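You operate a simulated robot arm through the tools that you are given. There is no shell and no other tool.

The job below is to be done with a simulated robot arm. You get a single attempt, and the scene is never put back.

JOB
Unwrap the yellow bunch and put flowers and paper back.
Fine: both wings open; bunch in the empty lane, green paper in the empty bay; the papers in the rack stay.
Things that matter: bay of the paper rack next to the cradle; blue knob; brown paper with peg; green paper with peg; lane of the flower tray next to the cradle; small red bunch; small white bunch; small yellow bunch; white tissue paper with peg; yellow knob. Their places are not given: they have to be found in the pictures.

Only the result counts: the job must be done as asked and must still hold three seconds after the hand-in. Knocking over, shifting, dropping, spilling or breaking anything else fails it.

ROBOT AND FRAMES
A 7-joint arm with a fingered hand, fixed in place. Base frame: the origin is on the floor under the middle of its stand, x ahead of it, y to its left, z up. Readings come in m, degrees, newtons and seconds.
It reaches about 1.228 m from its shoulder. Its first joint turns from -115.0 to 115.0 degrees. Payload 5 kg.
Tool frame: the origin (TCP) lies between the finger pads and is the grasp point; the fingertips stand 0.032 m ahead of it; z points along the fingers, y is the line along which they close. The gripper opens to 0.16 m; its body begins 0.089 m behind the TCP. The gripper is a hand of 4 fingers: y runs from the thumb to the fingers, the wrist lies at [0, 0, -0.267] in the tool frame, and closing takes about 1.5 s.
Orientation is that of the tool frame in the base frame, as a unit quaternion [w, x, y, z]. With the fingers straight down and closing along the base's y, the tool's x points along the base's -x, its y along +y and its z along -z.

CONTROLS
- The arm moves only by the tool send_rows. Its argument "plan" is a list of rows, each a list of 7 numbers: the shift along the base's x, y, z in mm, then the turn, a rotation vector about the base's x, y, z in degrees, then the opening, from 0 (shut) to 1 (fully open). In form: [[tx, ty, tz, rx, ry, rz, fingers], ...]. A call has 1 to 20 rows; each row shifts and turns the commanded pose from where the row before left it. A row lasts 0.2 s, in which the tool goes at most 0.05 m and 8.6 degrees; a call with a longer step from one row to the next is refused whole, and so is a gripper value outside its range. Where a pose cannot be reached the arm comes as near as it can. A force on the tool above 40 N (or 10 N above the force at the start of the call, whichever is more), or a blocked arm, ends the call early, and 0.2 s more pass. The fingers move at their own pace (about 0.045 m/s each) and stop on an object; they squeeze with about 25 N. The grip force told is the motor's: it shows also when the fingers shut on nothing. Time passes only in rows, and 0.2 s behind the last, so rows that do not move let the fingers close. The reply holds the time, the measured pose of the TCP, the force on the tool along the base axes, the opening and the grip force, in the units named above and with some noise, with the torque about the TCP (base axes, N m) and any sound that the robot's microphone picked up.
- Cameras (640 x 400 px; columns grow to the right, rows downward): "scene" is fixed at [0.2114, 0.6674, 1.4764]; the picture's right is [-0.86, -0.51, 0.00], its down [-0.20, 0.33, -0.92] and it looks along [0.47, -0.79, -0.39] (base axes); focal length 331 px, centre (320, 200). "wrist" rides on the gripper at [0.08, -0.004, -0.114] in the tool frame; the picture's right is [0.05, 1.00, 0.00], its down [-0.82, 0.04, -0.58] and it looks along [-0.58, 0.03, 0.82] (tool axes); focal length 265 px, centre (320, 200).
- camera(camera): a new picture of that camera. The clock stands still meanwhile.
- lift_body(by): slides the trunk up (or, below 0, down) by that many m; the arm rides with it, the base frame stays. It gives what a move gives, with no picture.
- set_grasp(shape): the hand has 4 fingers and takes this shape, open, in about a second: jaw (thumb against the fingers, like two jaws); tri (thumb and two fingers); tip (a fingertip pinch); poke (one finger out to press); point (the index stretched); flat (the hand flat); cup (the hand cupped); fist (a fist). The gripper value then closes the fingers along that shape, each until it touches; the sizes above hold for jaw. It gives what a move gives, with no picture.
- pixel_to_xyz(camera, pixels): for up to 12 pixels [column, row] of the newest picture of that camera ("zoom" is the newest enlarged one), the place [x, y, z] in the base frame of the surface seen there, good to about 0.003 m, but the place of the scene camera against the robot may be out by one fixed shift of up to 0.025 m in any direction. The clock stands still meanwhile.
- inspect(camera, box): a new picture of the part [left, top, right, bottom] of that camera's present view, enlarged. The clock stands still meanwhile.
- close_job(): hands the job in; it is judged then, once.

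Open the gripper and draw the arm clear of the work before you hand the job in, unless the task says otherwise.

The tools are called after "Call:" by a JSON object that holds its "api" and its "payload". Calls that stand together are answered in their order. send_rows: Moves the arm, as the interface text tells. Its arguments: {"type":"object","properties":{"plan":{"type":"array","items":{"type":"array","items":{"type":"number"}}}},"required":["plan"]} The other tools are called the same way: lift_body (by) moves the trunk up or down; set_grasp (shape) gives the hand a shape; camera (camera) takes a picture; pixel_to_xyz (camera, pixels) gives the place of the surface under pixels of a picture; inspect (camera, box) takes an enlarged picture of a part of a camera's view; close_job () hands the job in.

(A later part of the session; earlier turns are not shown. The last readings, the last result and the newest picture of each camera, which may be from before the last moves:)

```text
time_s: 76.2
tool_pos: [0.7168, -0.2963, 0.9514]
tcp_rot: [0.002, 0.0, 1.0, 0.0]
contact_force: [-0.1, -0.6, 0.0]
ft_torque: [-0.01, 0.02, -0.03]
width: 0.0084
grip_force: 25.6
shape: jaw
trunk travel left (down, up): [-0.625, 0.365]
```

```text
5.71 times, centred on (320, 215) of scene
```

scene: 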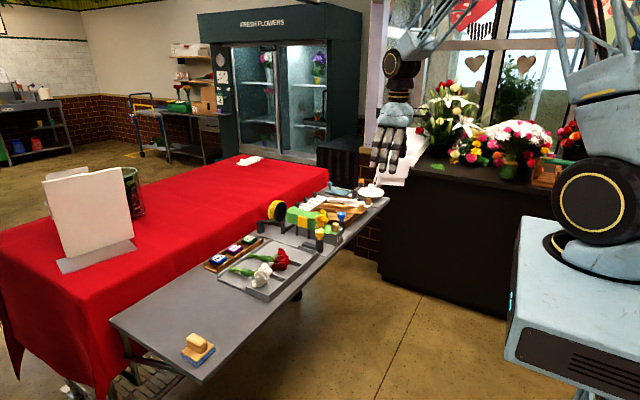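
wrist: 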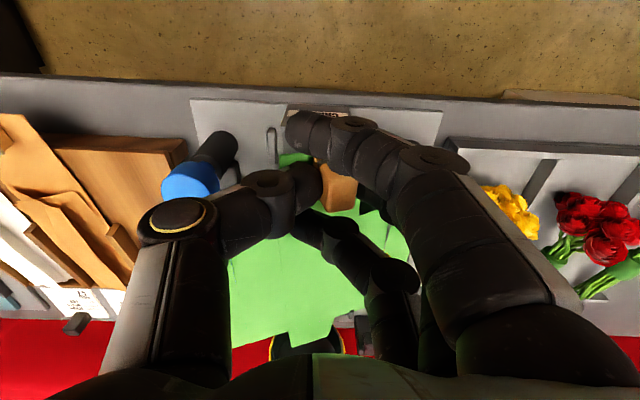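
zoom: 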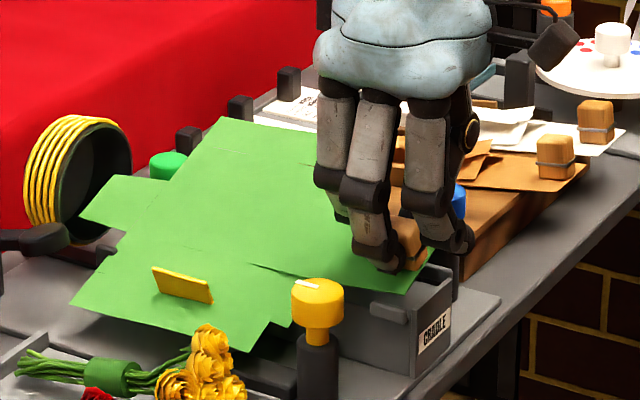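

The sheet follows the peg cleanly. I lift 70 mm more and then view its pose in the hand.

Call:
{"api": "send_rows", "payload": {"plan": [[0, 0, 15, 0, 0, 0, 0], [0, 0, 20, 0, 0, 0, 0], [0, 0, 20, 0, 0, 0, 0], [0, 0, 20, 0, 0, 0, 0], [0, 0, 15, 0, 0, 0, 0], [0, 0, 0, 0, 0, 0, 0], [0, 0, 0, 0, 0, 0, 0]]}}

Call:
{"api": "camera", "payload": {"camera": "wrist"}}

Call:
{"api": "camera", "payload": {"camera": "scene"}}

Call:
{"api": "inspect", "payload": {"camera": "scene", "box": [260, 160, 370, 250]}}

```text
time_s: 77.8
tool_pos: [0.7171, -0.2985, 1.0434]
tcp_rot: [0.002, 0.0, 1.0, -0.001]
contact_force: [0.0, -0.6, -0.4]
ft_torque: [0.0, 0.01, 0.03]
width: 0.0085
grip_force: 25.6
shape: jaw
trunk travel left (down, up): [-0.625, 0.365]
```

```text
taken
```

wrist: 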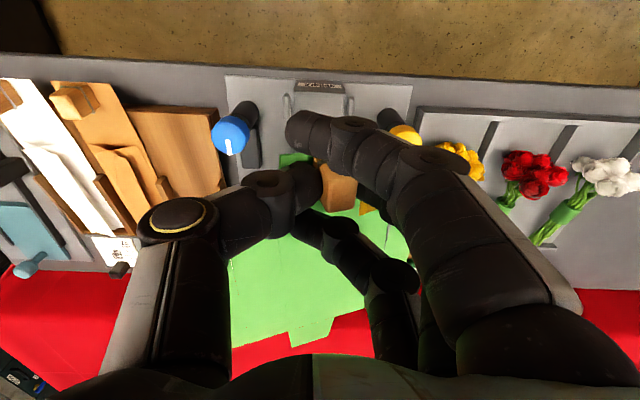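

```text
taken
```

scene: 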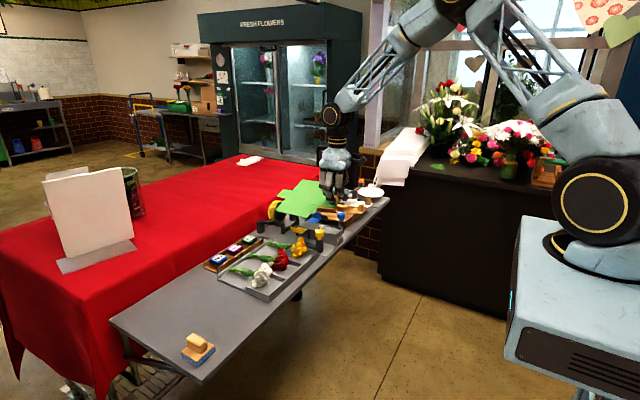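

```text
4.44 times, centred on (315, 205) of scene
```

zoom: 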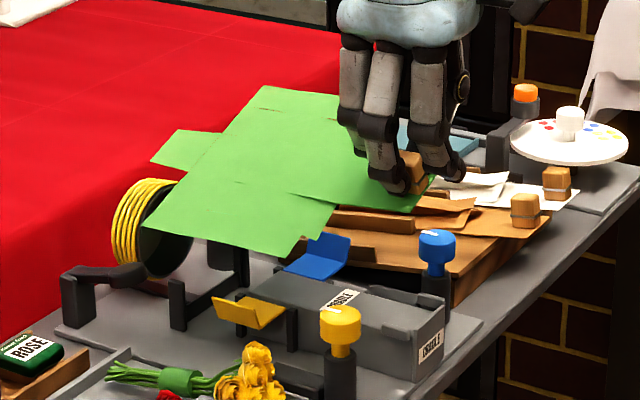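

The sheet is free of the cradle; the cradle's blue and yellow wings are open. I measure the sheet's plane and yaw.

Call:
{"api": "inspect", "payload": {"camera": "wrist", "box": [220, 130, 430, 360]}}

Call:
{"api": "pixel_to_xyz", "payload": {"camera": "wrist", "pixels": [[235, 260], [270, 260], [310, 260], [340, 260], [270, 310], [310, 310], [350, 290], [310, 335], [320, 215], [390, 235], [340, 185], [290, 158]]}}

Call:
{"api": "pixel_to_xyz", "payload": {"camera": "scene", "pixels": [[300, 200], [310, 190], [320, 200], [290, 205], [283, 196], [305, 215], [330, 206], [325, 190], [312, 184], [335, 205]]}}

```text
1.74 times, centred on (325, 245) of wrist
```

zoom: 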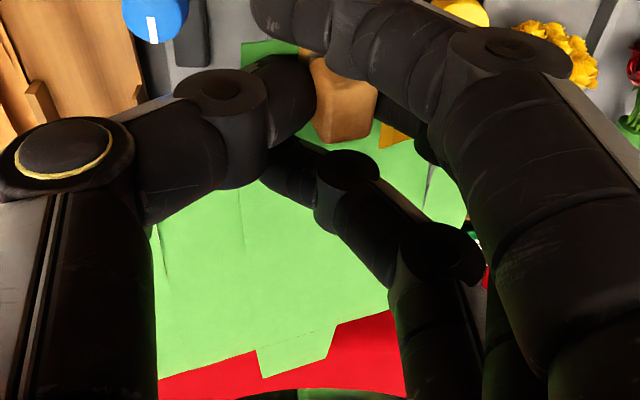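

```text
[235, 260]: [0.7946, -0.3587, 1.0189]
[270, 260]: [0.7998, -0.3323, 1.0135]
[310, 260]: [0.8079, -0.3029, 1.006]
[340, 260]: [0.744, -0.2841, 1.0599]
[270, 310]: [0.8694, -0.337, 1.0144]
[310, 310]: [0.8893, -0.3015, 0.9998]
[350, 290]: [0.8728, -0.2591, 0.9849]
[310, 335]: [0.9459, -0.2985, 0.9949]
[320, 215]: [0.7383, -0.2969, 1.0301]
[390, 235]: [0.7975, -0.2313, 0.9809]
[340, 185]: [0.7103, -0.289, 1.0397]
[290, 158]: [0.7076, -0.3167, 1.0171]
```

```text
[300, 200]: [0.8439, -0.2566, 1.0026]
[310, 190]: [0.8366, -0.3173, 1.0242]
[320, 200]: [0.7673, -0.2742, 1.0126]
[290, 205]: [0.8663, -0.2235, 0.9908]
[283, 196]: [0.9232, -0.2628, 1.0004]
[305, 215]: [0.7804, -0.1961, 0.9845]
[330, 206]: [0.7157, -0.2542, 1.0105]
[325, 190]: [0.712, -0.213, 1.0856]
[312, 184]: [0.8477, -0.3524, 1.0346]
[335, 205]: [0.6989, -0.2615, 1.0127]
```

The sheet is rolled ~17° (+y side low) and ~4° nose-down in the grip. I query its far edge to get the yaw.

Call:
{"api": "inspect", "payload": {"camera": "wrist", "box": [220, 130, 430, 360]}}

Call:
{"api": "pixel_to_xyz", "payload": {"camera": "zoom", "pixels": [[170, 368], [245, 348], [345, 315], [385, 305], [265, 372], [322, 354], [255, 345], [338, 318], [243, 45], [243, 65], [290, 45], [340, 130]]}}

Call:
{"api": "inspect", "payload": {"camera": "scene", "box": [275, 170, 375, 235]}}

```text
1.74 times, centred on (325, 245) of wrist
```

zoom: 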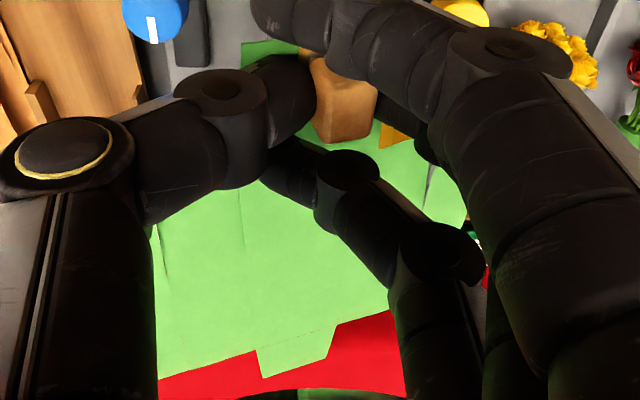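

```text
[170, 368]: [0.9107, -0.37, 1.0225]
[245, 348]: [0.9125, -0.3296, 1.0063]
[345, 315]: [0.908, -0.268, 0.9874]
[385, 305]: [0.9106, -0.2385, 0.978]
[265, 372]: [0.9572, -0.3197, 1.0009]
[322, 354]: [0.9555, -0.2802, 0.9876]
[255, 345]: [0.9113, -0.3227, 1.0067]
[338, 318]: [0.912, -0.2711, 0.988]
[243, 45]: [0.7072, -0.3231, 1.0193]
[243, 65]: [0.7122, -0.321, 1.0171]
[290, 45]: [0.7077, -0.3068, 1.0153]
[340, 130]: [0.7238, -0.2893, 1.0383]
```

```text
6.15 times, centred on (325, 202) of scene
```

zoom: 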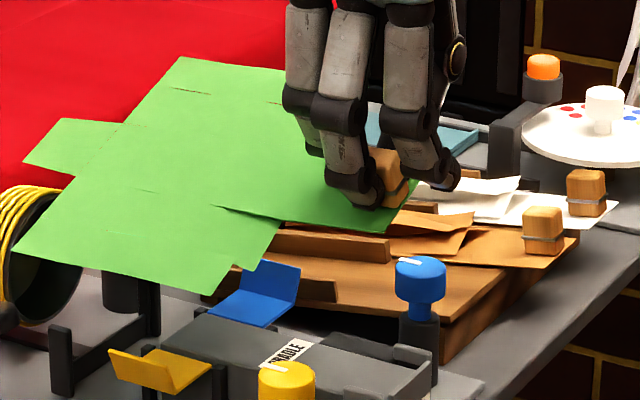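

Yaw is fine (far edge at constant x≈0.911); only the roll must be corrected. I carry the sheet -168 mm in y above the bay while turning the hand +12° about x and +5° about y, staying at safe height.

Call:
{"api": "send_rows", "payload": {"plan": [[0, -15, 0, 0, 0, 0, 0], [0, -25, 0, 0, 0, 0, 0], [0, -25, 0, 0, 0, 0, 0], [0, -25, 0, 3, 1, 0, 0], [0, -25, 0, 3, 1, 0, 0], [1, -25, 0, 3, 1, 0, 0], [2, -15, 0, 3, 1, 0, 0], [2, -12, 0, 0, 1, 0, 0], [0, 0, 0, 0, 0, 0, 0], [0, 0, 0, 0, 0, 0, 0]]}}

Call:
{"api": "camera", "payload": {"camera": "wrist"}}

Call:
{"api": "inspect", "payload": {"camera": "scene", "box": [275, 150, 395, 240]}}

```text
time_s: 80.0
tool_pos: [0.7216, -0.465, 1.0422]
tcp_rot: [-0.042, 0.002, 0.994, 0.104]
contact_force: [0.2, 0.5, -0.6]
ft_torque: [0.05, 0.03, -0.01]
width: 0.0085
grip_force: 24.5
shape: jaw
trunk travel left (down, up): [-0.625, 0.365]
```

```text
taken
```

wrist: 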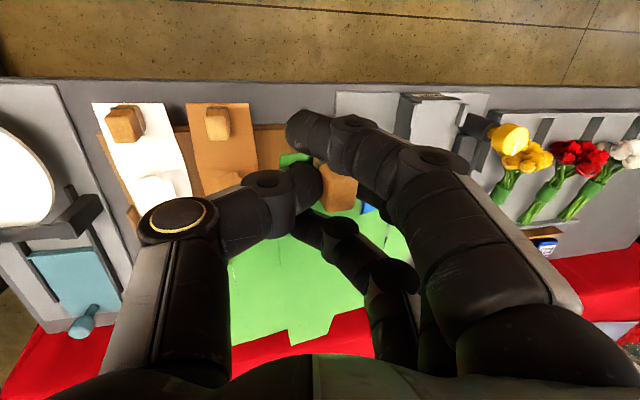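

```text
4.44 times, centred on (335, 195) of scene
```

zoom: 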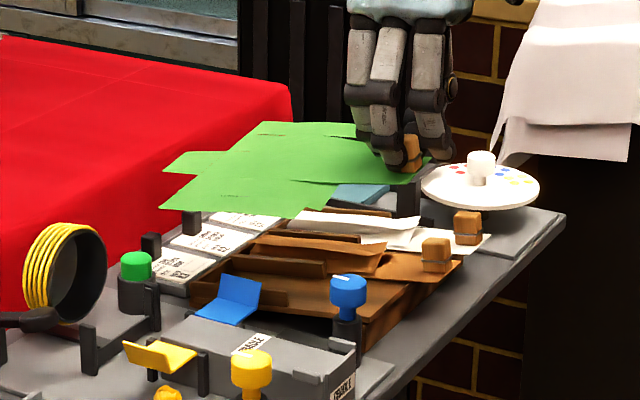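

I measure the sheet's pose here above the bay.

Call:
{"api": "inspect", "payload": {"camera": "wrist", "box": [220, 130, 430, 360]}}

Call:
{"api": "pixel_to_xyz", "payload": {"camera": "zoom", "pixels": [[170, 368], [245, 345], [345, 312], [385, 300], [265, 365], [322, 350], [243, 45], [243, 65], [290, 45], [340, 130], [350, 110], [325, 130]]}}

```text
1.74 times, centred on (325, 245) of wrist
```

zoom: 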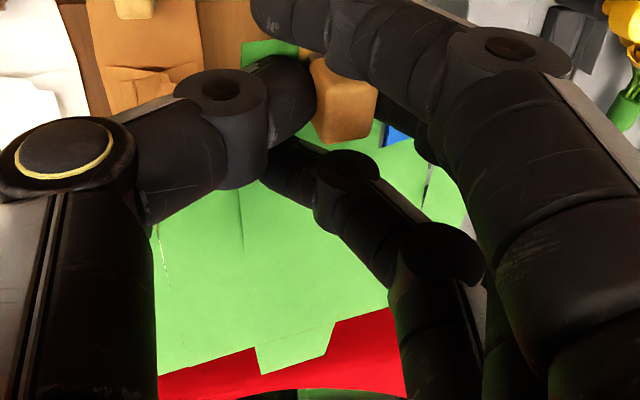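

```text
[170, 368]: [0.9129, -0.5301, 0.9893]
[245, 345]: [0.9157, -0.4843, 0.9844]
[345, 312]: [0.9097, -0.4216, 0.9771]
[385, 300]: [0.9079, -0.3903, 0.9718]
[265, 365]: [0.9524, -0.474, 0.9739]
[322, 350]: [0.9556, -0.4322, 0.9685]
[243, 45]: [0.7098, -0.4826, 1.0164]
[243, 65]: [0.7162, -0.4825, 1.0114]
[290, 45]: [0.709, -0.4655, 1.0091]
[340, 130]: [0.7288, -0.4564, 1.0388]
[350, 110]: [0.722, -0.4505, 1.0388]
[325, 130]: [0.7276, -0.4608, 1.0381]
```

Remaining roll is 7°, pitch 8.8° matches the board, centre y≈-0.453. I check the thumb's joint positions against the brown peg before lowering.

Call:
{"api": "pixel_to_xyz", "payload": {"camera": "wrist", "pixels": [[178, 217], [267, 180], [150, 222], [178, 190], [205, 217], [250, 180], [290, 180], [310, 175], [217, 125], [125, 125], [178, 260]]}}

Call:
{"api": "inspect", "payload": {"camera": "scene", "box": [335, 150, 395, 200]}}

```text
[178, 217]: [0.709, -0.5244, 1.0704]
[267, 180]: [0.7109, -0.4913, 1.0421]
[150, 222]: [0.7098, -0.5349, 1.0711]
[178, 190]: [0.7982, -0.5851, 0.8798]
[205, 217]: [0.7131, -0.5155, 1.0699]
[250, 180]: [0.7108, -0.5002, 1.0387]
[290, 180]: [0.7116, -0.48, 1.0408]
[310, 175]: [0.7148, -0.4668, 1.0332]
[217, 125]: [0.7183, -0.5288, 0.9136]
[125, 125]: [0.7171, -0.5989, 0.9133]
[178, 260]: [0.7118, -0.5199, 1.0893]
```

```text
8.00 times, centred on (365, 175) of scene
```

zoom: 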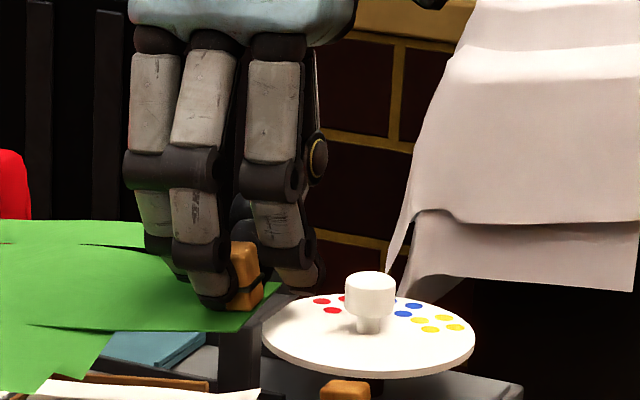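

Clearances to the brown peg (~8 mm above) and blue knob are acceptable. I lower the sheet by 108 mm with a -3/-2 mm correction, then look.

Call:
{"api": "send_rows", "payload": {"plan": [[-1, -1, -25, 0, 0, 0, 0], [-1, -1, -25, 0, 0, 0, 0], [-1, 0, -25, 0, 0, 0, 0], [0, 0, -20, 0, 0, 0, 0], [0, 0, -13, 0, 0, 0, 0], [0, 0, 0, 0, 0, 0, 0]]}}

Call:
{"api": "camera", "payload": {"camera": "wrist"}}

Call:
{"api": "inspect", "payload": {"camera": "scene", "box": [290, 170, 390, 245]}}

```text
time_s: 81.5
tool_pos: [0.7185, -0.4687, 0.9336]
tcp_rot: [-0.042, 0.002, 0.994, 0.104]
contact_force: [0.3, 0.3, -0.6]
ft_torque: [-0.04, 0.0, 0.0]
width: 0.0086
grip_force: 24.8
shape: jaw
trunk travel left (down, up): [-0.625, 0.365]
```

```text
taken
```

wrist: 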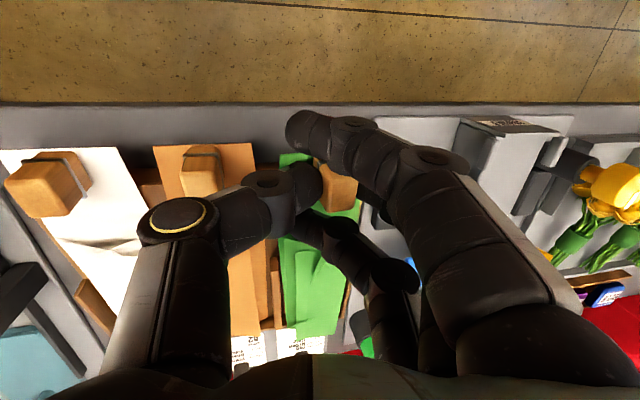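

```text
5.33 times, centred on (340, 208) of scene
```

zoom: 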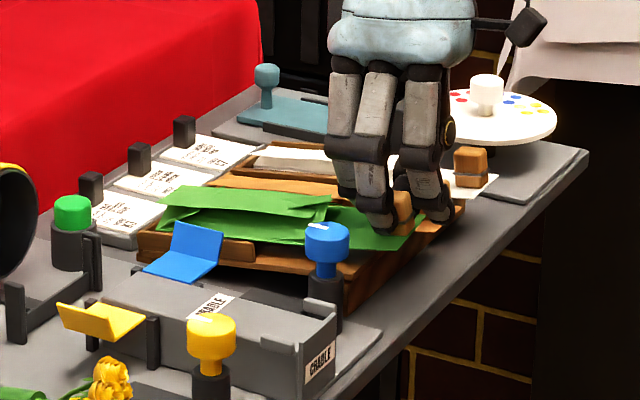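

The sheet's wings folded themselves as it entered the bay. I measure the sheet again relative to the bay walls before the last ~18 mm.

Call:
{"api": "inspect", "payload": {"camera": "wrist", "box": [220, 130, 380, 350]}}

Call:
{"api": "pixel_to_xyz", "payload": {"camera": "wrist", "pixels": [[283, 157], [300, 155], [285, 165], [290, 245], [282, 300], [335, 190], [330, 180], [350, 205], [275, 270], [200, 165], [320, 325], [340, 300]]}}

```text
1.82 times, centred on (300, 240) of wrist
```

zoom: 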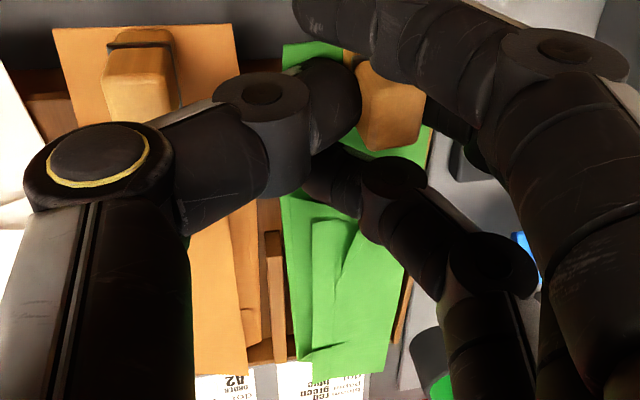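

```text
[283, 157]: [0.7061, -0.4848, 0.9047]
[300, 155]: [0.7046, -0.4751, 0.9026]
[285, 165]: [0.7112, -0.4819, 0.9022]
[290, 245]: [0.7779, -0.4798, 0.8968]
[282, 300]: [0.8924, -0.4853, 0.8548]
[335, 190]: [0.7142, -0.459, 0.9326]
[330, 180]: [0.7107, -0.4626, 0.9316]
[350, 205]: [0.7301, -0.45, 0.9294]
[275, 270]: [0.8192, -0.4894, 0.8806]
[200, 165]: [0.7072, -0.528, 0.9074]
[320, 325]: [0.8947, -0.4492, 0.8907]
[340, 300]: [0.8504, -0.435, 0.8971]
```

Centre y≈-0.455, near edge x≈0.7045 – same as the brown paper. I lower the last ~15 mm in small steps.

Call:
{"api": "send_rows", "payload": {"plan": [[0, 0, -5, 0, 0, 0, 0], [0, 0, -4, 0, 0, 0, 0], [0, 0, -3, 0, 0, 0, 0], [0, 0, -3, 0, 0, 0, 0], [0, 0, 0, 0, 0, 0, 0]]}}

Call:
{"api": "camera", "payload": {"camera": "wrist"}}

Call:
{"api": "inspect", "payload": {"camera": "scene", "box": [310, 180, 390, 240]}}

```text
time_s: 82.7
tool_pos: [0.7196, -0.467, 0.9185]
tcp_rot: [-0.04, 0.002, 0.994, 0.103]
contact_force: [-0.2, -0.3, 0.0]
ft_torque: [0.04, -0.01, 0.03]
width: 0.0087
grip_force: 24.7
shape: jaw
trunk travel left (down, up): [-0.625, 0.365]
```

```text
taken
```

wrist: 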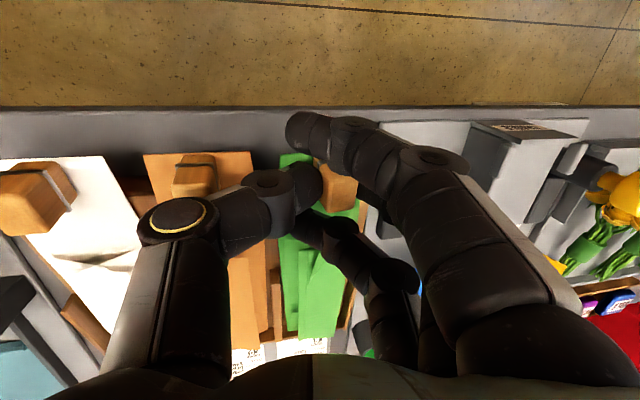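

```text
6.67 times, centred on (350, 210) of scene
```

zoom: 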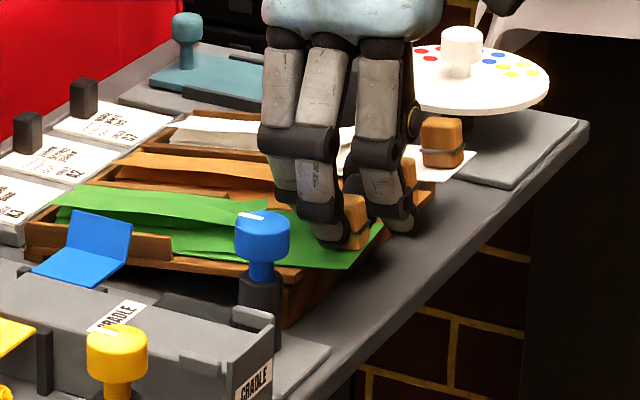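

No contact yet. I lower in 2 mm rows and watch the force.

Call:
{"api": "send_rows", "payload": {"plan": [[0, 0, -2, 0, 0, 0, 0], [0, 0, -1.5, 0, 0, 0, 0], [0, 0, 0, 0, 0, 0, 0]]}}

Call:
{"api": "camera", "payload": {"camera": "wrist"}}

Call:
{"api": "pixel_to_xyz", "payload": {"camera": "wrist", "pixels": [[285, 158], [300, 156], [285, 250], [275, 290], [335, 190], [193, 165], [355, 212], [300, 300], [178, 217], [267, 180]]}}

Call:
{"api": "inspect", "payload": {"camera": "wrist", "box": [140, 140, 300, 260]}}

```text
time_s: 83.5
tool_pos: [0.7194, -0.4668, 0.9157]
tcp_rot: [-0.042, 0.002, 0.994, 0.104]
contact_force: [-0.7, -0.9, 2.6]
ft_torque: [0.07, -0.02, -0.01]
width: 0.0083
grip_force: 24.6
shape: jaw
trunk travel left (down, up): [-0.625, 0.365]
```

```text
taken
```

wrist: 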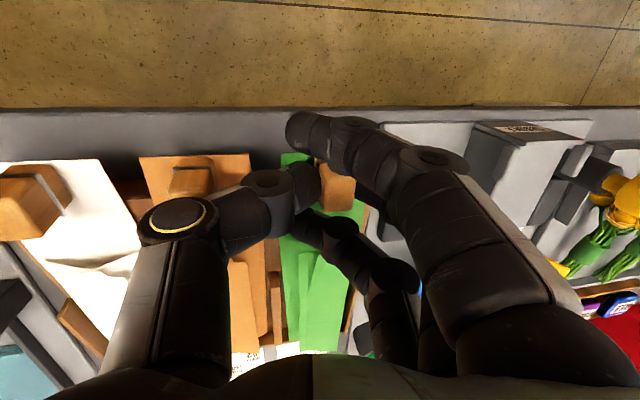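

```text
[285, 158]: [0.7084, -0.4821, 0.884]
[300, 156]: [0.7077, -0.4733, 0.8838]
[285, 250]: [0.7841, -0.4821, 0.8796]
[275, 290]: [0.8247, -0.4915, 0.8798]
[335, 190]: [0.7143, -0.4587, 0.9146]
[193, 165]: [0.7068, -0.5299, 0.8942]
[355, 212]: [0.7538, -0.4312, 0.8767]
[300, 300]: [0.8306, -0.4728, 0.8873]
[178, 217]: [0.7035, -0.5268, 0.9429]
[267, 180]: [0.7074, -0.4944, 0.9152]
```

```text
3.33 times, centred on (220, 200) of wrist
```

zoom: 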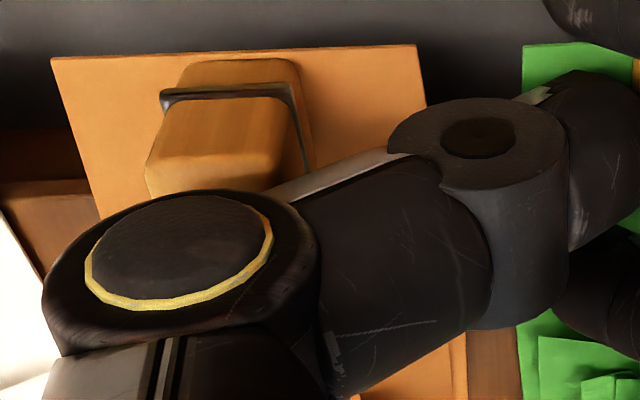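

Contact (2.6 N) and the sheet's near edge is at z≈0.884 like the brown paper. I open gradually, shifting slightly +y to keep the thumb off the brown peg.

Call:
{"api": "send_rows", "payload": {"plan": [[0, 0, 0, 0, 0, 0, 0.1], [0, 1, 0, 0, 0, 0, 0.14], [0, 1.5, 0, 0, 0, 0, 0.18], [0, 1.5, 0, 0, 0, 0, 0.22], [0, 1.5, 0, 0, 0, 0, 0.26], [0, 1, 0, 0, 0, 0, 0.28], [0, 0, 0, 0, 0, 0, 0.28], [0, 0, 0, 0, 0, 0, 0.28]]}}

Call:
{"api": "camera", "payload": {"camera": "wrist"}}

Call:
{"api": "inspect", "payload": {"camera": "scene", "box": [310, 180, 390, 240]}}

```text
time_s: 85.2
tool_pos: [0.7182, -0.4612, 0.9152]
tcp_rot: [-0.042, 0.002, 0.994, 0.103]
contact_force: [0.0, -0.3, 1.0]
ft_torque: [-0.01, 0.0, 0.02]
width: 0.0443
grip_force: 0.1
shape: jaw
trunk travel left (down, up): [-0.625, 0.365]
```

```text
taken
```

wrist: 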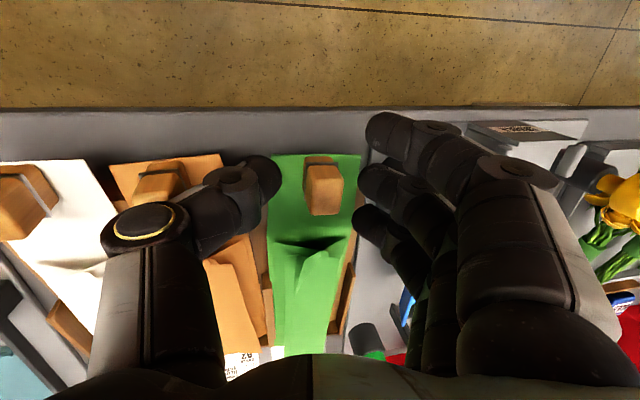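

```text
6.67 times, centred on (350, 210) of scene
```

zoom: 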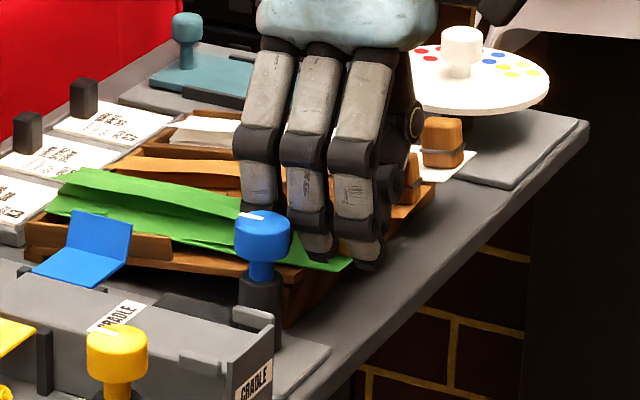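

The sheet is released and lies in the bay. I lift straight up, then look.

Call:
{"api": "send_rows", "payload": {"plan": [[0, 0, 12, 0, 0, 0, 0.28], [0, 0, 20, 0, 0, 0, 0.28], [0, 0, 30, 0, 0, 0, 0.28], [0, 0, 40, 0, 0, 0, 0.28], [0, 0, 40, -4, -1.5, 0, 0.4], [-30, 0, 20, -4, -1.5, 0, 0.6], [-40, 0, 0, -4, -1.5, 0, 0.8], [-40, 0, 0, 0, 0, 0, 1], [0, 0, 0, 0, 0, 0, 1]]}}

Call:
{"api": "camera", "payload": {"camera": "wrist"}}

Call:
{"api": "inspect", "payload": {"camera": "wrist", "box": [190, 130, 440, 310]}}

Call:
{"api": "inspect", "payload": {"camera": "scene", "box": [210, 160, 400, 290]}}

```text
time_s: 87.2
tool_pos: [0.6092, -0.4581, 1.0765]
tcp_rot: [-0.001, 0.002, 1.0, -0.001]
contact_force: [0.6, -0.2, 0.6]
ft_torque: [0.03, 0.04, 0.01]
width: 0.1439
grip_force: 0.1
shape: jaw
trunk travel left (down, up): [-0.625, 0.365]
```

```text
taken
```

wrist: 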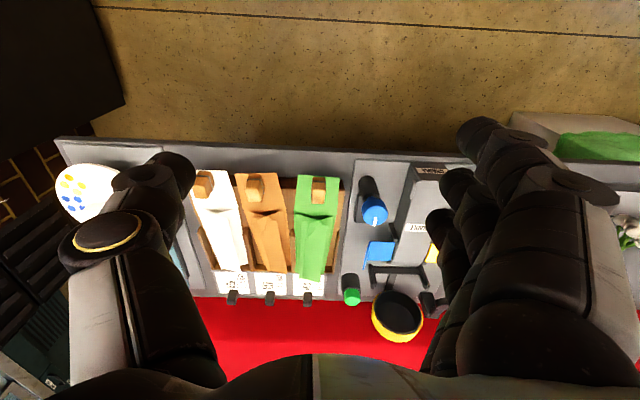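

```text
2.22 times, centred on (315, 220) of wrist
```

zoom: 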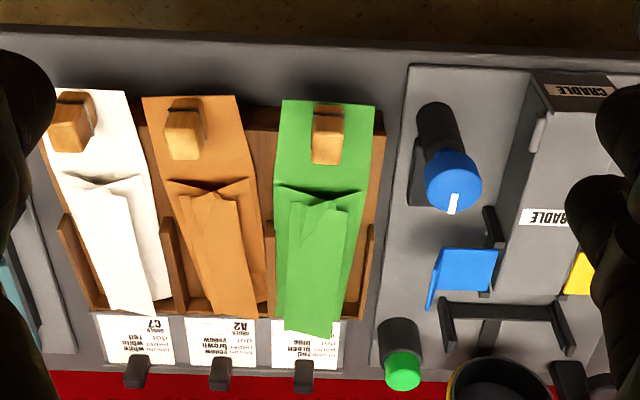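

```text
3.08 times, centred on (305, 225) of scene
```

zoom: 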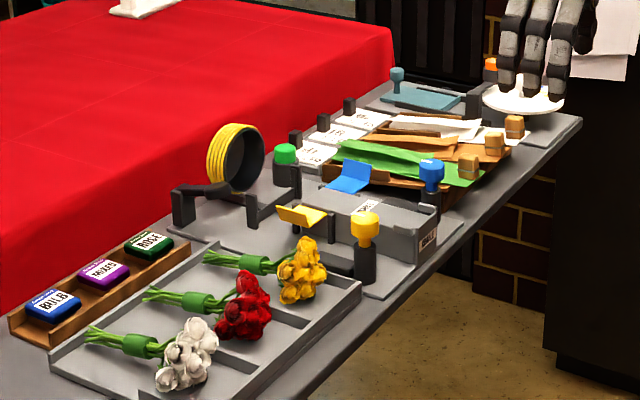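

Everything looks in place. I measure green, brown and white papers to verify the rack: pegs, edges and dividers.

Call:
{"api": "pixel_to_xyz", "payload": {"camera": "zoom", "pixels": [[160, 140], [145, 110], [237, 105], [170, 200], [255, 300], [325, 140], [325, 110], [290, 110], [365, 115], [275, 200], [350, 220], [320, 330]]}}

Call:
{"api": "inspect", "payload": {"camera": "wrist", "box": [225, 160, 295, 210]}}

Call:
{"api": "inspect", "payload": {"camera": "wrist", "box": [285, 165, 355, 215]}}

```text
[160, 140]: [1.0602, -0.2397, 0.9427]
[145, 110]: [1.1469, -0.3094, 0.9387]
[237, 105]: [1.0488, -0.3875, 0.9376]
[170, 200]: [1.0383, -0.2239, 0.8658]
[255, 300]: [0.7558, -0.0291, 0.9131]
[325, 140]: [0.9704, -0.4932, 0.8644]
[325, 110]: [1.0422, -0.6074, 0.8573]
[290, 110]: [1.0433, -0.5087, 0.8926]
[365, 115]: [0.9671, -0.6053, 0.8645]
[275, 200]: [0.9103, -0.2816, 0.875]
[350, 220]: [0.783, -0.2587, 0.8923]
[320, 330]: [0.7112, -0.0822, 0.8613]
```

```text
8.00 times, centred on (260, 185) of wrist
```

zoom: 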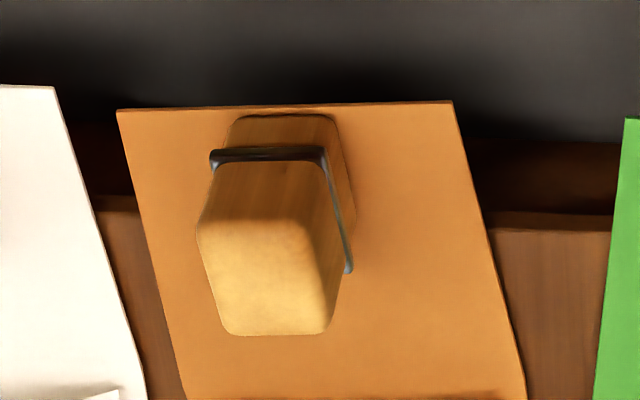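

```text
8.00 times, centred on (320, 190) of wrist
```

zoom: 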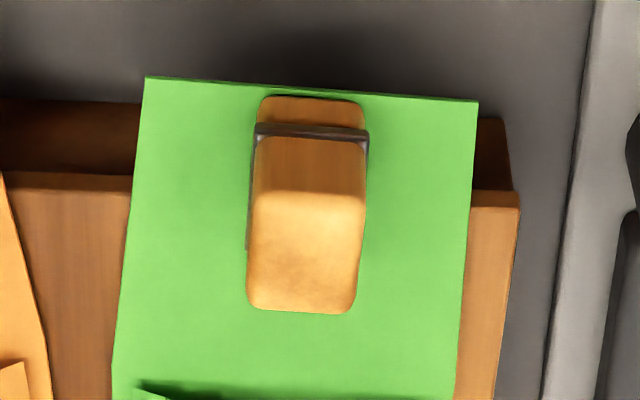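

The last zoom is the green peg; I query it now, and use the full wrist picture for the brown paper.

Call:
{"api": "pixel_to_xyz", "payload": {"camera": "zoom", "pixels": [[305, 250], [255, 250], [355, 250], [305, 305], [305, 205], [155, 85], [465, 105], [122, 370], [450, 370], [300, 88]]}}

Call:
{"api": "inspect", "payload": {"camera": "wrist", "box": [225, 160, 295, 210]}}

Call:
{"api": "pixel_to_xyz", "payload": {"camera": "zoom", "pixels": [[265, 270], [210, 260], [320, 270], [270, 325], [265, 215], [125, 115], [445, 108], [190, 385], [515, 385], [300, 108]]}}

Call:
{"api": "pixel_to_xyz", "payload": {"camera": "wrist", "pixels": [[203, 182], [203, 190], [312, 275], [300, 270], [335, 240], [296, 245], [265, 265], [255, 265], [382, 252], [400, 255], [440, 255], [375, 212]]}}

```text
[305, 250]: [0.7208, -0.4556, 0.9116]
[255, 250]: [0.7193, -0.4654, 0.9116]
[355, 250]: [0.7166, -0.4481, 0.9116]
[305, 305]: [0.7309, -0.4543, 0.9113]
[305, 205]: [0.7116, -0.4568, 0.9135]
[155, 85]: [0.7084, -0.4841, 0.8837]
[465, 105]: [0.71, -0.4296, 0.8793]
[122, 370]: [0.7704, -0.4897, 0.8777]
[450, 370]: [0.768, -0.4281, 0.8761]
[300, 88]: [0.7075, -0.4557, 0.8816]
```

```text
8.00 times, centred on (260, 185) of wrist
```

zoom: 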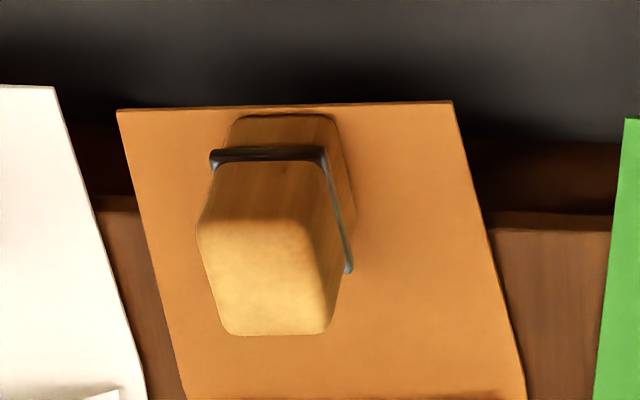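

```text
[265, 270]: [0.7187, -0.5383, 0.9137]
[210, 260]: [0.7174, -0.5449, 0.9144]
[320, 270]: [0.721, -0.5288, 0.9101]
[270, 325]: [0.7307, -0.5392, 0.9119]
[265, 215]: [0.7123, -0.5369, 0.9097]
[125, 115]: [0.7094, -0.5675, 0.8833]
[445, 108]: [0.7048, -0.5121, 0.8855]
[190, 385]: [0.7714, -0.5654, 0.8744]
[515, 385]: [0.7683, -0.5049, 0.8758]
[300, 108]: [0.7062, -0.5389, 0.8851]
```

```text
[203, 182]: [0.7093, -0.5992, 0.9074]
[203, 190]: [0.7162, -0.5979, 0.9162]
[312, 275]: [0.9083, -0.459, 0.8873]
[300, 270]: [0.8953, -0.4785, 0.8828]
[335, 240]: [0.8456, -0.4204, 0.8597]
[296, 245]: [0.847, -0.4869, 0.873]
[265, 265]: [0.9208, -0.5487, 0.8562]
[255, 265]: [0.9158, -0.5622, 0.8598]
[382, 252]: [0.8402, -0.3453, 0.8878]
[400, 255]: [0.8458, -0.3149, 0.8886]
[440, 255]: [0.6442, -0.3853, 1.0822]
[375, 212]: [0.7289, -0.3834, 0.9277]
```

The green sheet sits well (peg (0.720,-0.456)), but the brown peg now reads y≈-0.538 versus -0.529 before: my thumb nudged it ~9 mm. I look closer at the brown paper from directly in front to measure its yaw.

Call:
{"api": "send_rows", "payload": {"plan": [[10, -35, 0, 0, 0, 0, 1], [10, -35, 0, 0, 0, 0, 1], [0, 0, 0, 0, 0, 0, 1]]}}

Call:
{"api": "camera", "payload": {"camera": "wrist"}}

Call:
{"api": "inspect", "payload": {"camera": "wrist", "box": [240, 150, 400, 290]}}

```text
time_s: 88.0
tool_pos: [0.6255, -0.5302, 1.0776]
tcp_rot: [-0.002, 0.002, 1.0, -0.001]
contact_force: [0.5, 0.8, 0.2]
ft_torque: [-0.02, -0.02, 0.04]
width: 0.16
grip_force: 0.0
shape: jaw
trunk travel left (down, up): [-0.625, 0.365]
```

```text
taken
```

wrist: 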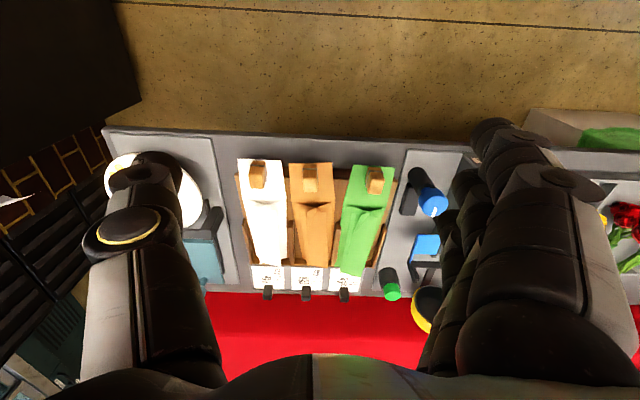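

```text
2.86 times, centred on (320, 220) of wrist
```

zoom: 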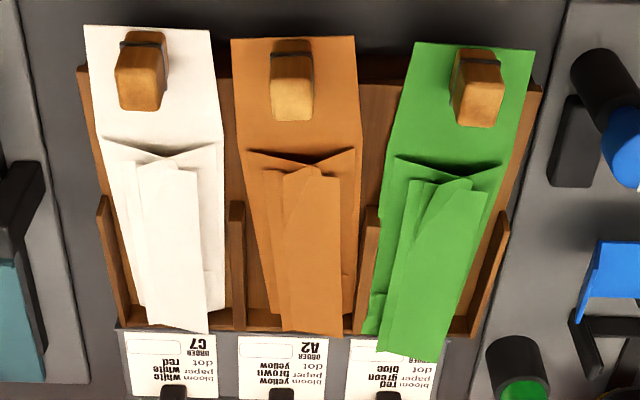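

The brown paper's near end is off by ~8–9 mm toward -y compared with the dividers. I measure the three pegs to plan a gentle push back with the thumb.

Call:
{"api": "pixel_to_xyz", "payload": {"camera": "zoom", "pixels": [[293, 100], [274, 100], [312, 100], [140, 90], [160, 95], [118, 95], [475, 105], [455, 105], [500, 105], [237, 45], [350, 45], [355, 140]]}}

Call:
{"api": "pixel_to_xyz", "payload": {"camera": "zoom", "pixels": [[250, 140], [265, 230], [355, 230], [275, 310], [345, 300], [237, 215], [370, 225], [293, 85], [293, 115], [310, 325], [240, 320], [360, 320]]}}

```text
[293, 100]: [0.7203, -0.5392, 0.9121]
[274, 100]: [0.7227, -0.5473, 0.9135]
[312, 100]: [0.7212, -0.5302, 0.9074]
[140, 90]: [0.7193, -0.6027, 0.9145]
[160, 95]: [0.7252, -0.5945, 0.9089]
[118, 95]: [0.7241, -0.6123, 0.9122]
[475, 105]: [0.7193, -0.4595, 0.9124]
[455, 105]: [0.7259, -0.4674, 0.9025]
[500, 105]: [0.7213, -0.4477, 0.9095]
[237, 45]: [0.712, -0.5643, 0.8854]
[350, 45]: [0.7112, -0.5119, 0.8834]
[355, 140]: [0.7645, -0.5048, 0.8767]
```

```text
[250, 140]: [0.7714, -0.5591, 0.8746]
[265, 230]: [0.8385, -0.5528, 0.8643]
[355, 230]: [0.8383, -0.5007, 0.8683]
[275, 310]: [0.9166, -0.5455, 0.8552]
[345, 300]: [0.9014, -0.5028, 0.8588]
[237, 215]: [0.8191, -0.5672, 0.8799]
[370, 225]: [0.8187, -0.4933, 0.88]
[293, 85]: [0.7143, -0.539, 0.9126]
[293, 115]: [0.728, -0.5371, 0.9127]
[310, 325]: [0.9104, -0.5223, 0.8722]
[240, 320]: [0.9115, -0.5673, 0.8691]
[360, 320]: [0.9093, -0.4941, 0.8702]
```

Brown peg centre (0.720,-0.539), white peg right face y≈-0.594, green peg left face y≈-0.468. I straddle the brown peg with ~38 mm opening (10 mm clearance on each side) to push it back +9 mm with the thumb.

Call:
{"api": "send_rows", "payload": {"plan": [[25, -3, 0, 0, 0, 0, 0.8], [25, -3, 0, 0, 0, 0, 0.6], [25, -3, 0, 0, 0, 0, 0.4], [20, -1, 0, 0, 0, 0, 0.24], [0, 0, 0, 0, 0, 0, 0.24], [0, 0, -30, 0, 0, 0, 0.24], [0, 0, -30, 0, 0, 0, 0.24], [0, 0, -20, 0, 0, 0, 0.24], [0, 0, 0, 0, 0, 0, 0.24]]}}

Call:
{"api": "camera", "payload": {"camera": "wrist"}}

Call:
{"api": "inspect", "payload": {"camera": "wrist", "box": [200, 90, 440, 230]}}

```text
time_s: 90.0
tool_pos: [0.7253, -0.5394, 0.9975]
tcp_rot: [-0.002, 0.002, 1.0, 0.0]
contact_force: [0.6, 0.3, 0.3]
ft_torque: [0.02, 0.0, -0.02]
width: 0.0387
grip_force: 0.1
shape: jaw
trunk travel left (down, up): [-0.625, 0.365]
```

```text
taken
```

wrist: 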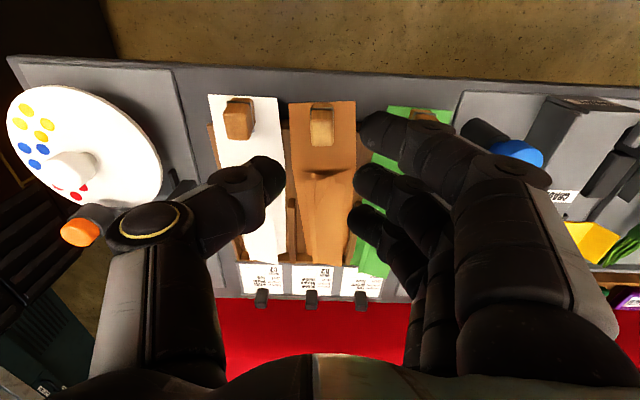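

```text
2.67 times, centred on (320, 160) of wrist
```

zoom: 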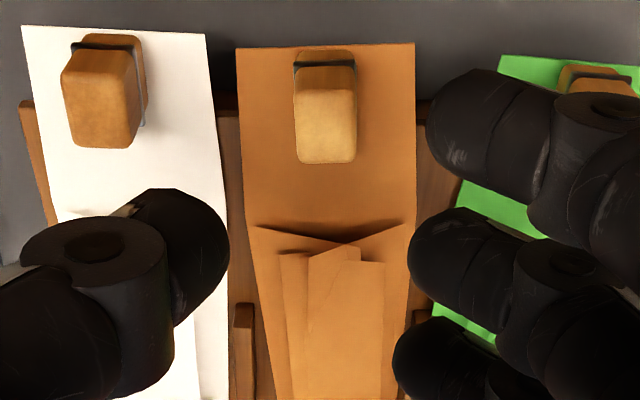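

The brown peg is centred between thumb and fingers. I descend 65 mm (with -4 mm in x) to TCP z≈0.932.

Call:
{"api": "send_rows", "payload": {"plan": [[-4, 0, -25, 0, 0, 0, 0.24], [0, 0, -20, 0, 0, 0, 0.24], [0, 0, -12, 0, 0, 0, 0.24], [0, 0, -8, 0, 0, 0, 0.24], [0, 0, 0, 0, 0, 0, 0.24]]}}

Call:
{"api": "camera", "payload": {"camera": "wrist"}}

Call:
{"api": "inspect", "payload": {"camera": "wrist", "box": [220, 130, 420, 250]}}

Call:
{"api": "inspect", "payload": {"camera": "scene", "box": [320, 170, 400, 230]}}

```text
time_s: 91.2
tool_pos: [0.7209, -0.5411, 0.932]
tcp_rot: [-0.003, 0.002, 1.0, -0.001]
contact_force: [-0.1, -0.2, 0.7]
ft_torque: [0.0, 0.01, 0.0]
width: 0.039
grip_force: 0.1
shape: jaw
trunk travel left (down, up): [-0.625, 0.365]
```

```text
taken
```

wrist: 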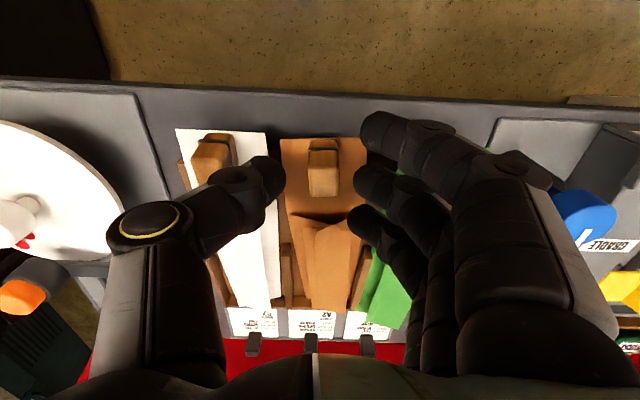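

```text
3.20 times, centred on (320, 190) of wrist
```

zoom: 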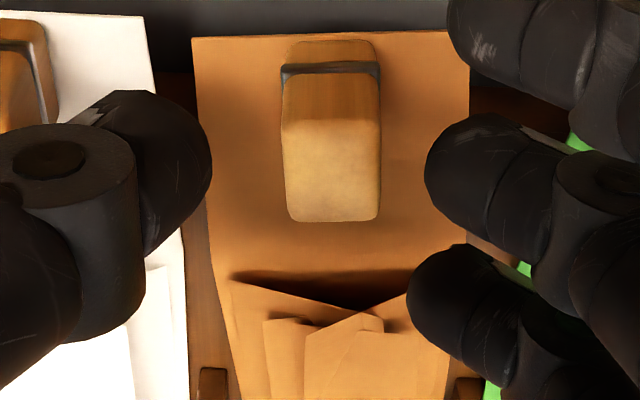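

```text
6.67 times, centred on (360, 200) of scene
```

zoom: 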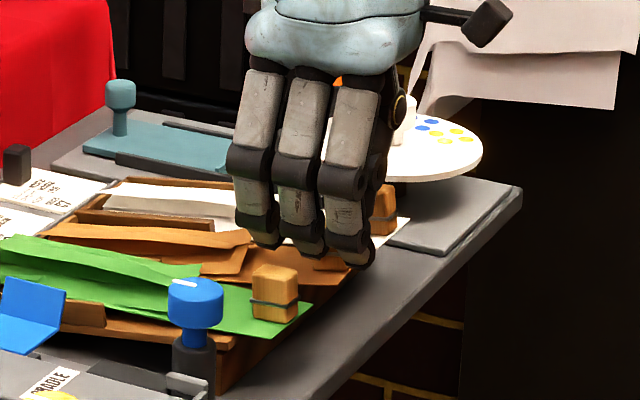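

The thumb is ~11 mm from the peg's left face. I move +y 16 mm slowly (so ~5 mm of push) and check.

Call:
{"api": "send_rows", "payload": {"plan": [[0, 4, 0, 0, 0, 0, 0.24], [0, 4, 0, 0, 0, 0, 0.24], [0, 2, 0, 0, 0, 0, 0.24], [0, 2, 0, 0, 0, 0, 0.24], [0, 2, 0, 0, 0, 0, 0.24], [0, 2, 0, 0, 0, 0, 0.24], [0, 0, 0, 0, 0, 0, 0.24]]}}

Call:
{"api": "camera", "payload": {"camera": "wrist"}}

Call:
{"api": "inspect", "payload": {"camera": "wrist", "box": [220, 130, 420, 250]}}

Call:
{"api": "pixel_to_xyz", "payload": {"camera": "zoom", "pixels": [[290, 180], [270, 180], [340, 180], [310, 180], [310, 210]]}}

```text
time_s: 92.8
tool_pos: [0.72, -0.5243, 0.9334]
tcp_rot: [-0.003, 0.002, 1.0, -0.001]
contact_force: [0.7, 0.2, 0.1]
ft_torque: [0.01, 0.0, -0.03]
width: 0.039
grip_force: 0.1
shape: jaw
trunk travel left (down, up): [-0.625, 0.365]
```

```text
taken
```

wrist: 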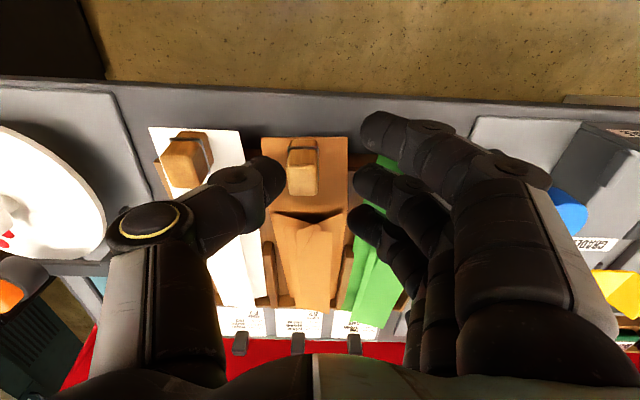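

```text
3.20 times, centred on (320, 190) of wrist
```

zoom: 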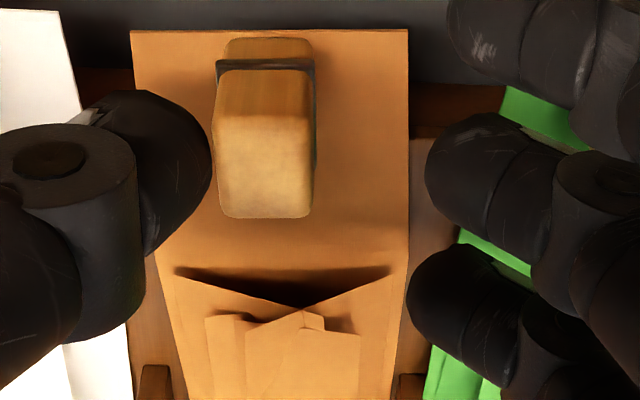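

```text
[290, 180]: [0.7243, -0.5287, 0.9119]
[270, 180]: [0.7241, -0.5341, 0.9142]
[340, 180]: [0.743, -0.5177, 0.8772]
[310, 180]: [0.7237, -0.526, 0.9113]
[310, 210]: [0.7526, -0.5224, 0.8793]
```

The peg moved from -0.539 to about -0.535. I push 5 mm more.

Call:
{"api": "send_rows", "payload": {"plan": [[0, 2, 0, 0, 0, 0, 0.24], [0, 2, 0, 0, 0, 0, 0.24], [0, 1.5, 0, 0, 0, 0, 0.24], [0, 0, 0, 0, 0, 0, 0.24]]}}

Call:
{"api": "camera", "payload": {"camera": "wrist"}}

Call:
{"api": "inspect", "payload": {"camera": "wrist", "box": [220, 130, 420, 250]}}

Call:
{"api": "pixel_to_xyz", "payload": {"camera": "zoom", "pixels": [[265, 130], [225, 130], [305, 130], [265, 190], [265, 90], [140, 40], [400, 40], [175, 250], [390, 250]]}}

```text
time_s: 93.8
tool_pos: [0.7198, -0.5184, 0.9321]
tcp_rot: [-0.001, 0.002, 1.0, -0.001]
contact_force: [0.2, -1.0, 0.1]
ft_torque: [0.04, 0.0, 0.0]
width: 0.039
grip_force: 0.1
shape: jaw
trunk travel left (down, up): [-0.625, 0.365]
```

```text
taken
```

wrist: 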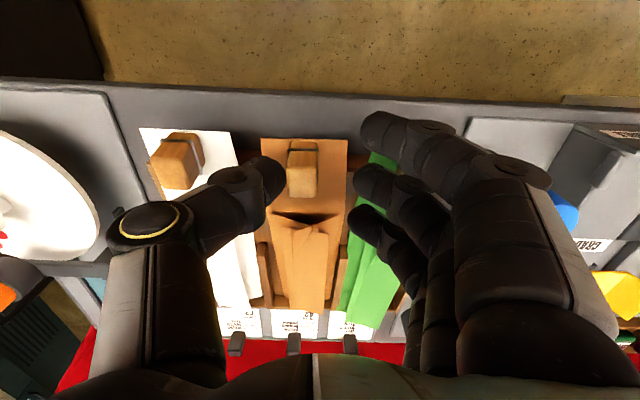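

```text
3.20 times, centred on (320, 190) of wrist
```

zoom: 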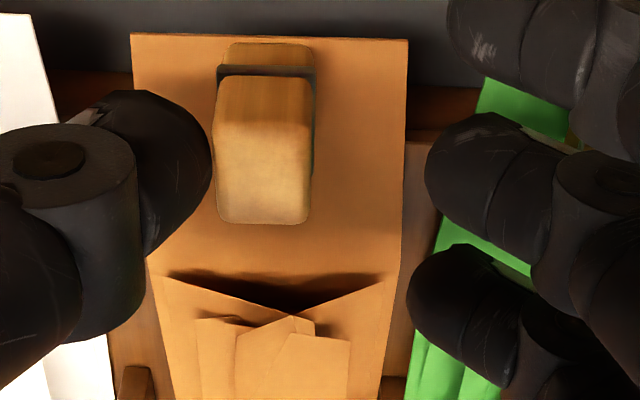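

```text
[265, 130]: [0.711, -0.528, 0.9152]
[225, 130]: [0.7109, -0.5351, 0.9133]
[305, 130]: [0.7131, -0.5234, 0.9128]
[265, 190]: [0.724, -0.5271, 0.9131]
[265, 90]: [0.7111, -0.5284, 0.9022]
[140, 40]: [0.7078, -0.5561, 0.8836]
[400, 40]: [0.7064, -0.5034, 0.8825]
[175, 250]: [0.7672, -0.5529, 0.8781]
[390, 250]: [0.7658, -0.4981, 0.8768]
```

The brown peg is back at y≈-0.529. I move the thumb off (-y 8 mm) and lift straight up, then view the rack from the earlier vantage point.

Call:
{"api": "send_rows", "payload": {"plan": [[0, -4, 0, 0, 0, 0, 0.24], [0, -5, 0, 0, 0, 0, 0.24], [0, 0, 15, 0, 0, 0, 0.24], [0, 0, 25, 0, 0, 0, 0.24], [0, 0, 35, 0, 0, 0, 0.24], [0, 0, 40, 0, 0, 0, 0.4], [-35, 0, 30, 0, 0, 0, 0.7], [-40, 0, 0, 0, 0, 0, 1], [-19, -3, 0, 0, 0, 0, 1], [0, 0, 0, 0, 0, 0, 1]]}}

Call:
{"api": "camera", "payload": {"camera": "wrist"}}

Call:
{"api": "inspect", "payload": {"camera": "wrist", "box": [240, 150, 400, 290]}}

Call:
{"api": "pixel_to_xyz", "payload": {"camera": "zoom", "pixels": [[300, 90], [245, 45], [360, 50], [265, 140], [365, 140], [275, 230], [355, 230], [285, 300], [345, 295], [140, 85], [475, 100], [237, 215]]}}

```text
time_s: 96.0
tool_pos: [0.6255, -0.5323, 1.0769]
tcp_rot: [-0.002, 0.002, 1.0, -0.001]
contact_force: [-0.7, 1.2, -0.1]
ft_torque: [0.02, 0.02, 0.01]
width: 0.1406
grip_force: 0.0
shape: jaw
trunk travel left (down, up): [-0.625, 0.365]
```

```text
taken
```

wrist: 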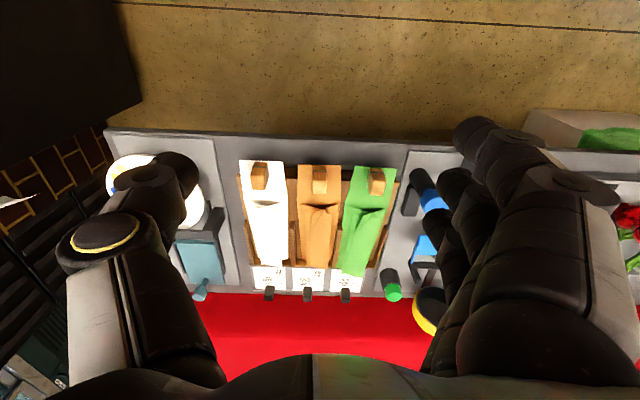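

```text
2.86 times, centred on (320, 220) of wrist
```

zoom: 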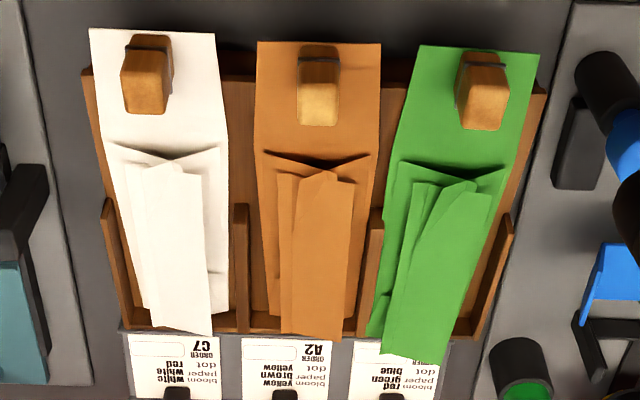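

```text
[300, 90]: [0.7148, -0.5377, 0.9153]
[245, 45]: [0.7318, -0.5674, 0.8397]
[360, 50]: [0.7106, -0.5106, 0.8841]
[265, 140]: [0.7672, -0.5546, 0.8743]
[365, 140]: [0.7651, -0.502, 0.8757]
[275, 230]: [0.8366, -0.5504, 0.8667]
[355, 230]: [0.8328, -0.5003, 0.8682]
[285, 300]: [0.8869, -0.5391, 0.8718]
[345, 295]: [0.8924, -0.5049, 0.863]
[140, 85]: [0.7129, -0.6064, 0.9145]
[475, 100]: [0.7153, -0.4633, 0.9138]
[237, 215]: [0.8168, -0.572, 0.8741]
```

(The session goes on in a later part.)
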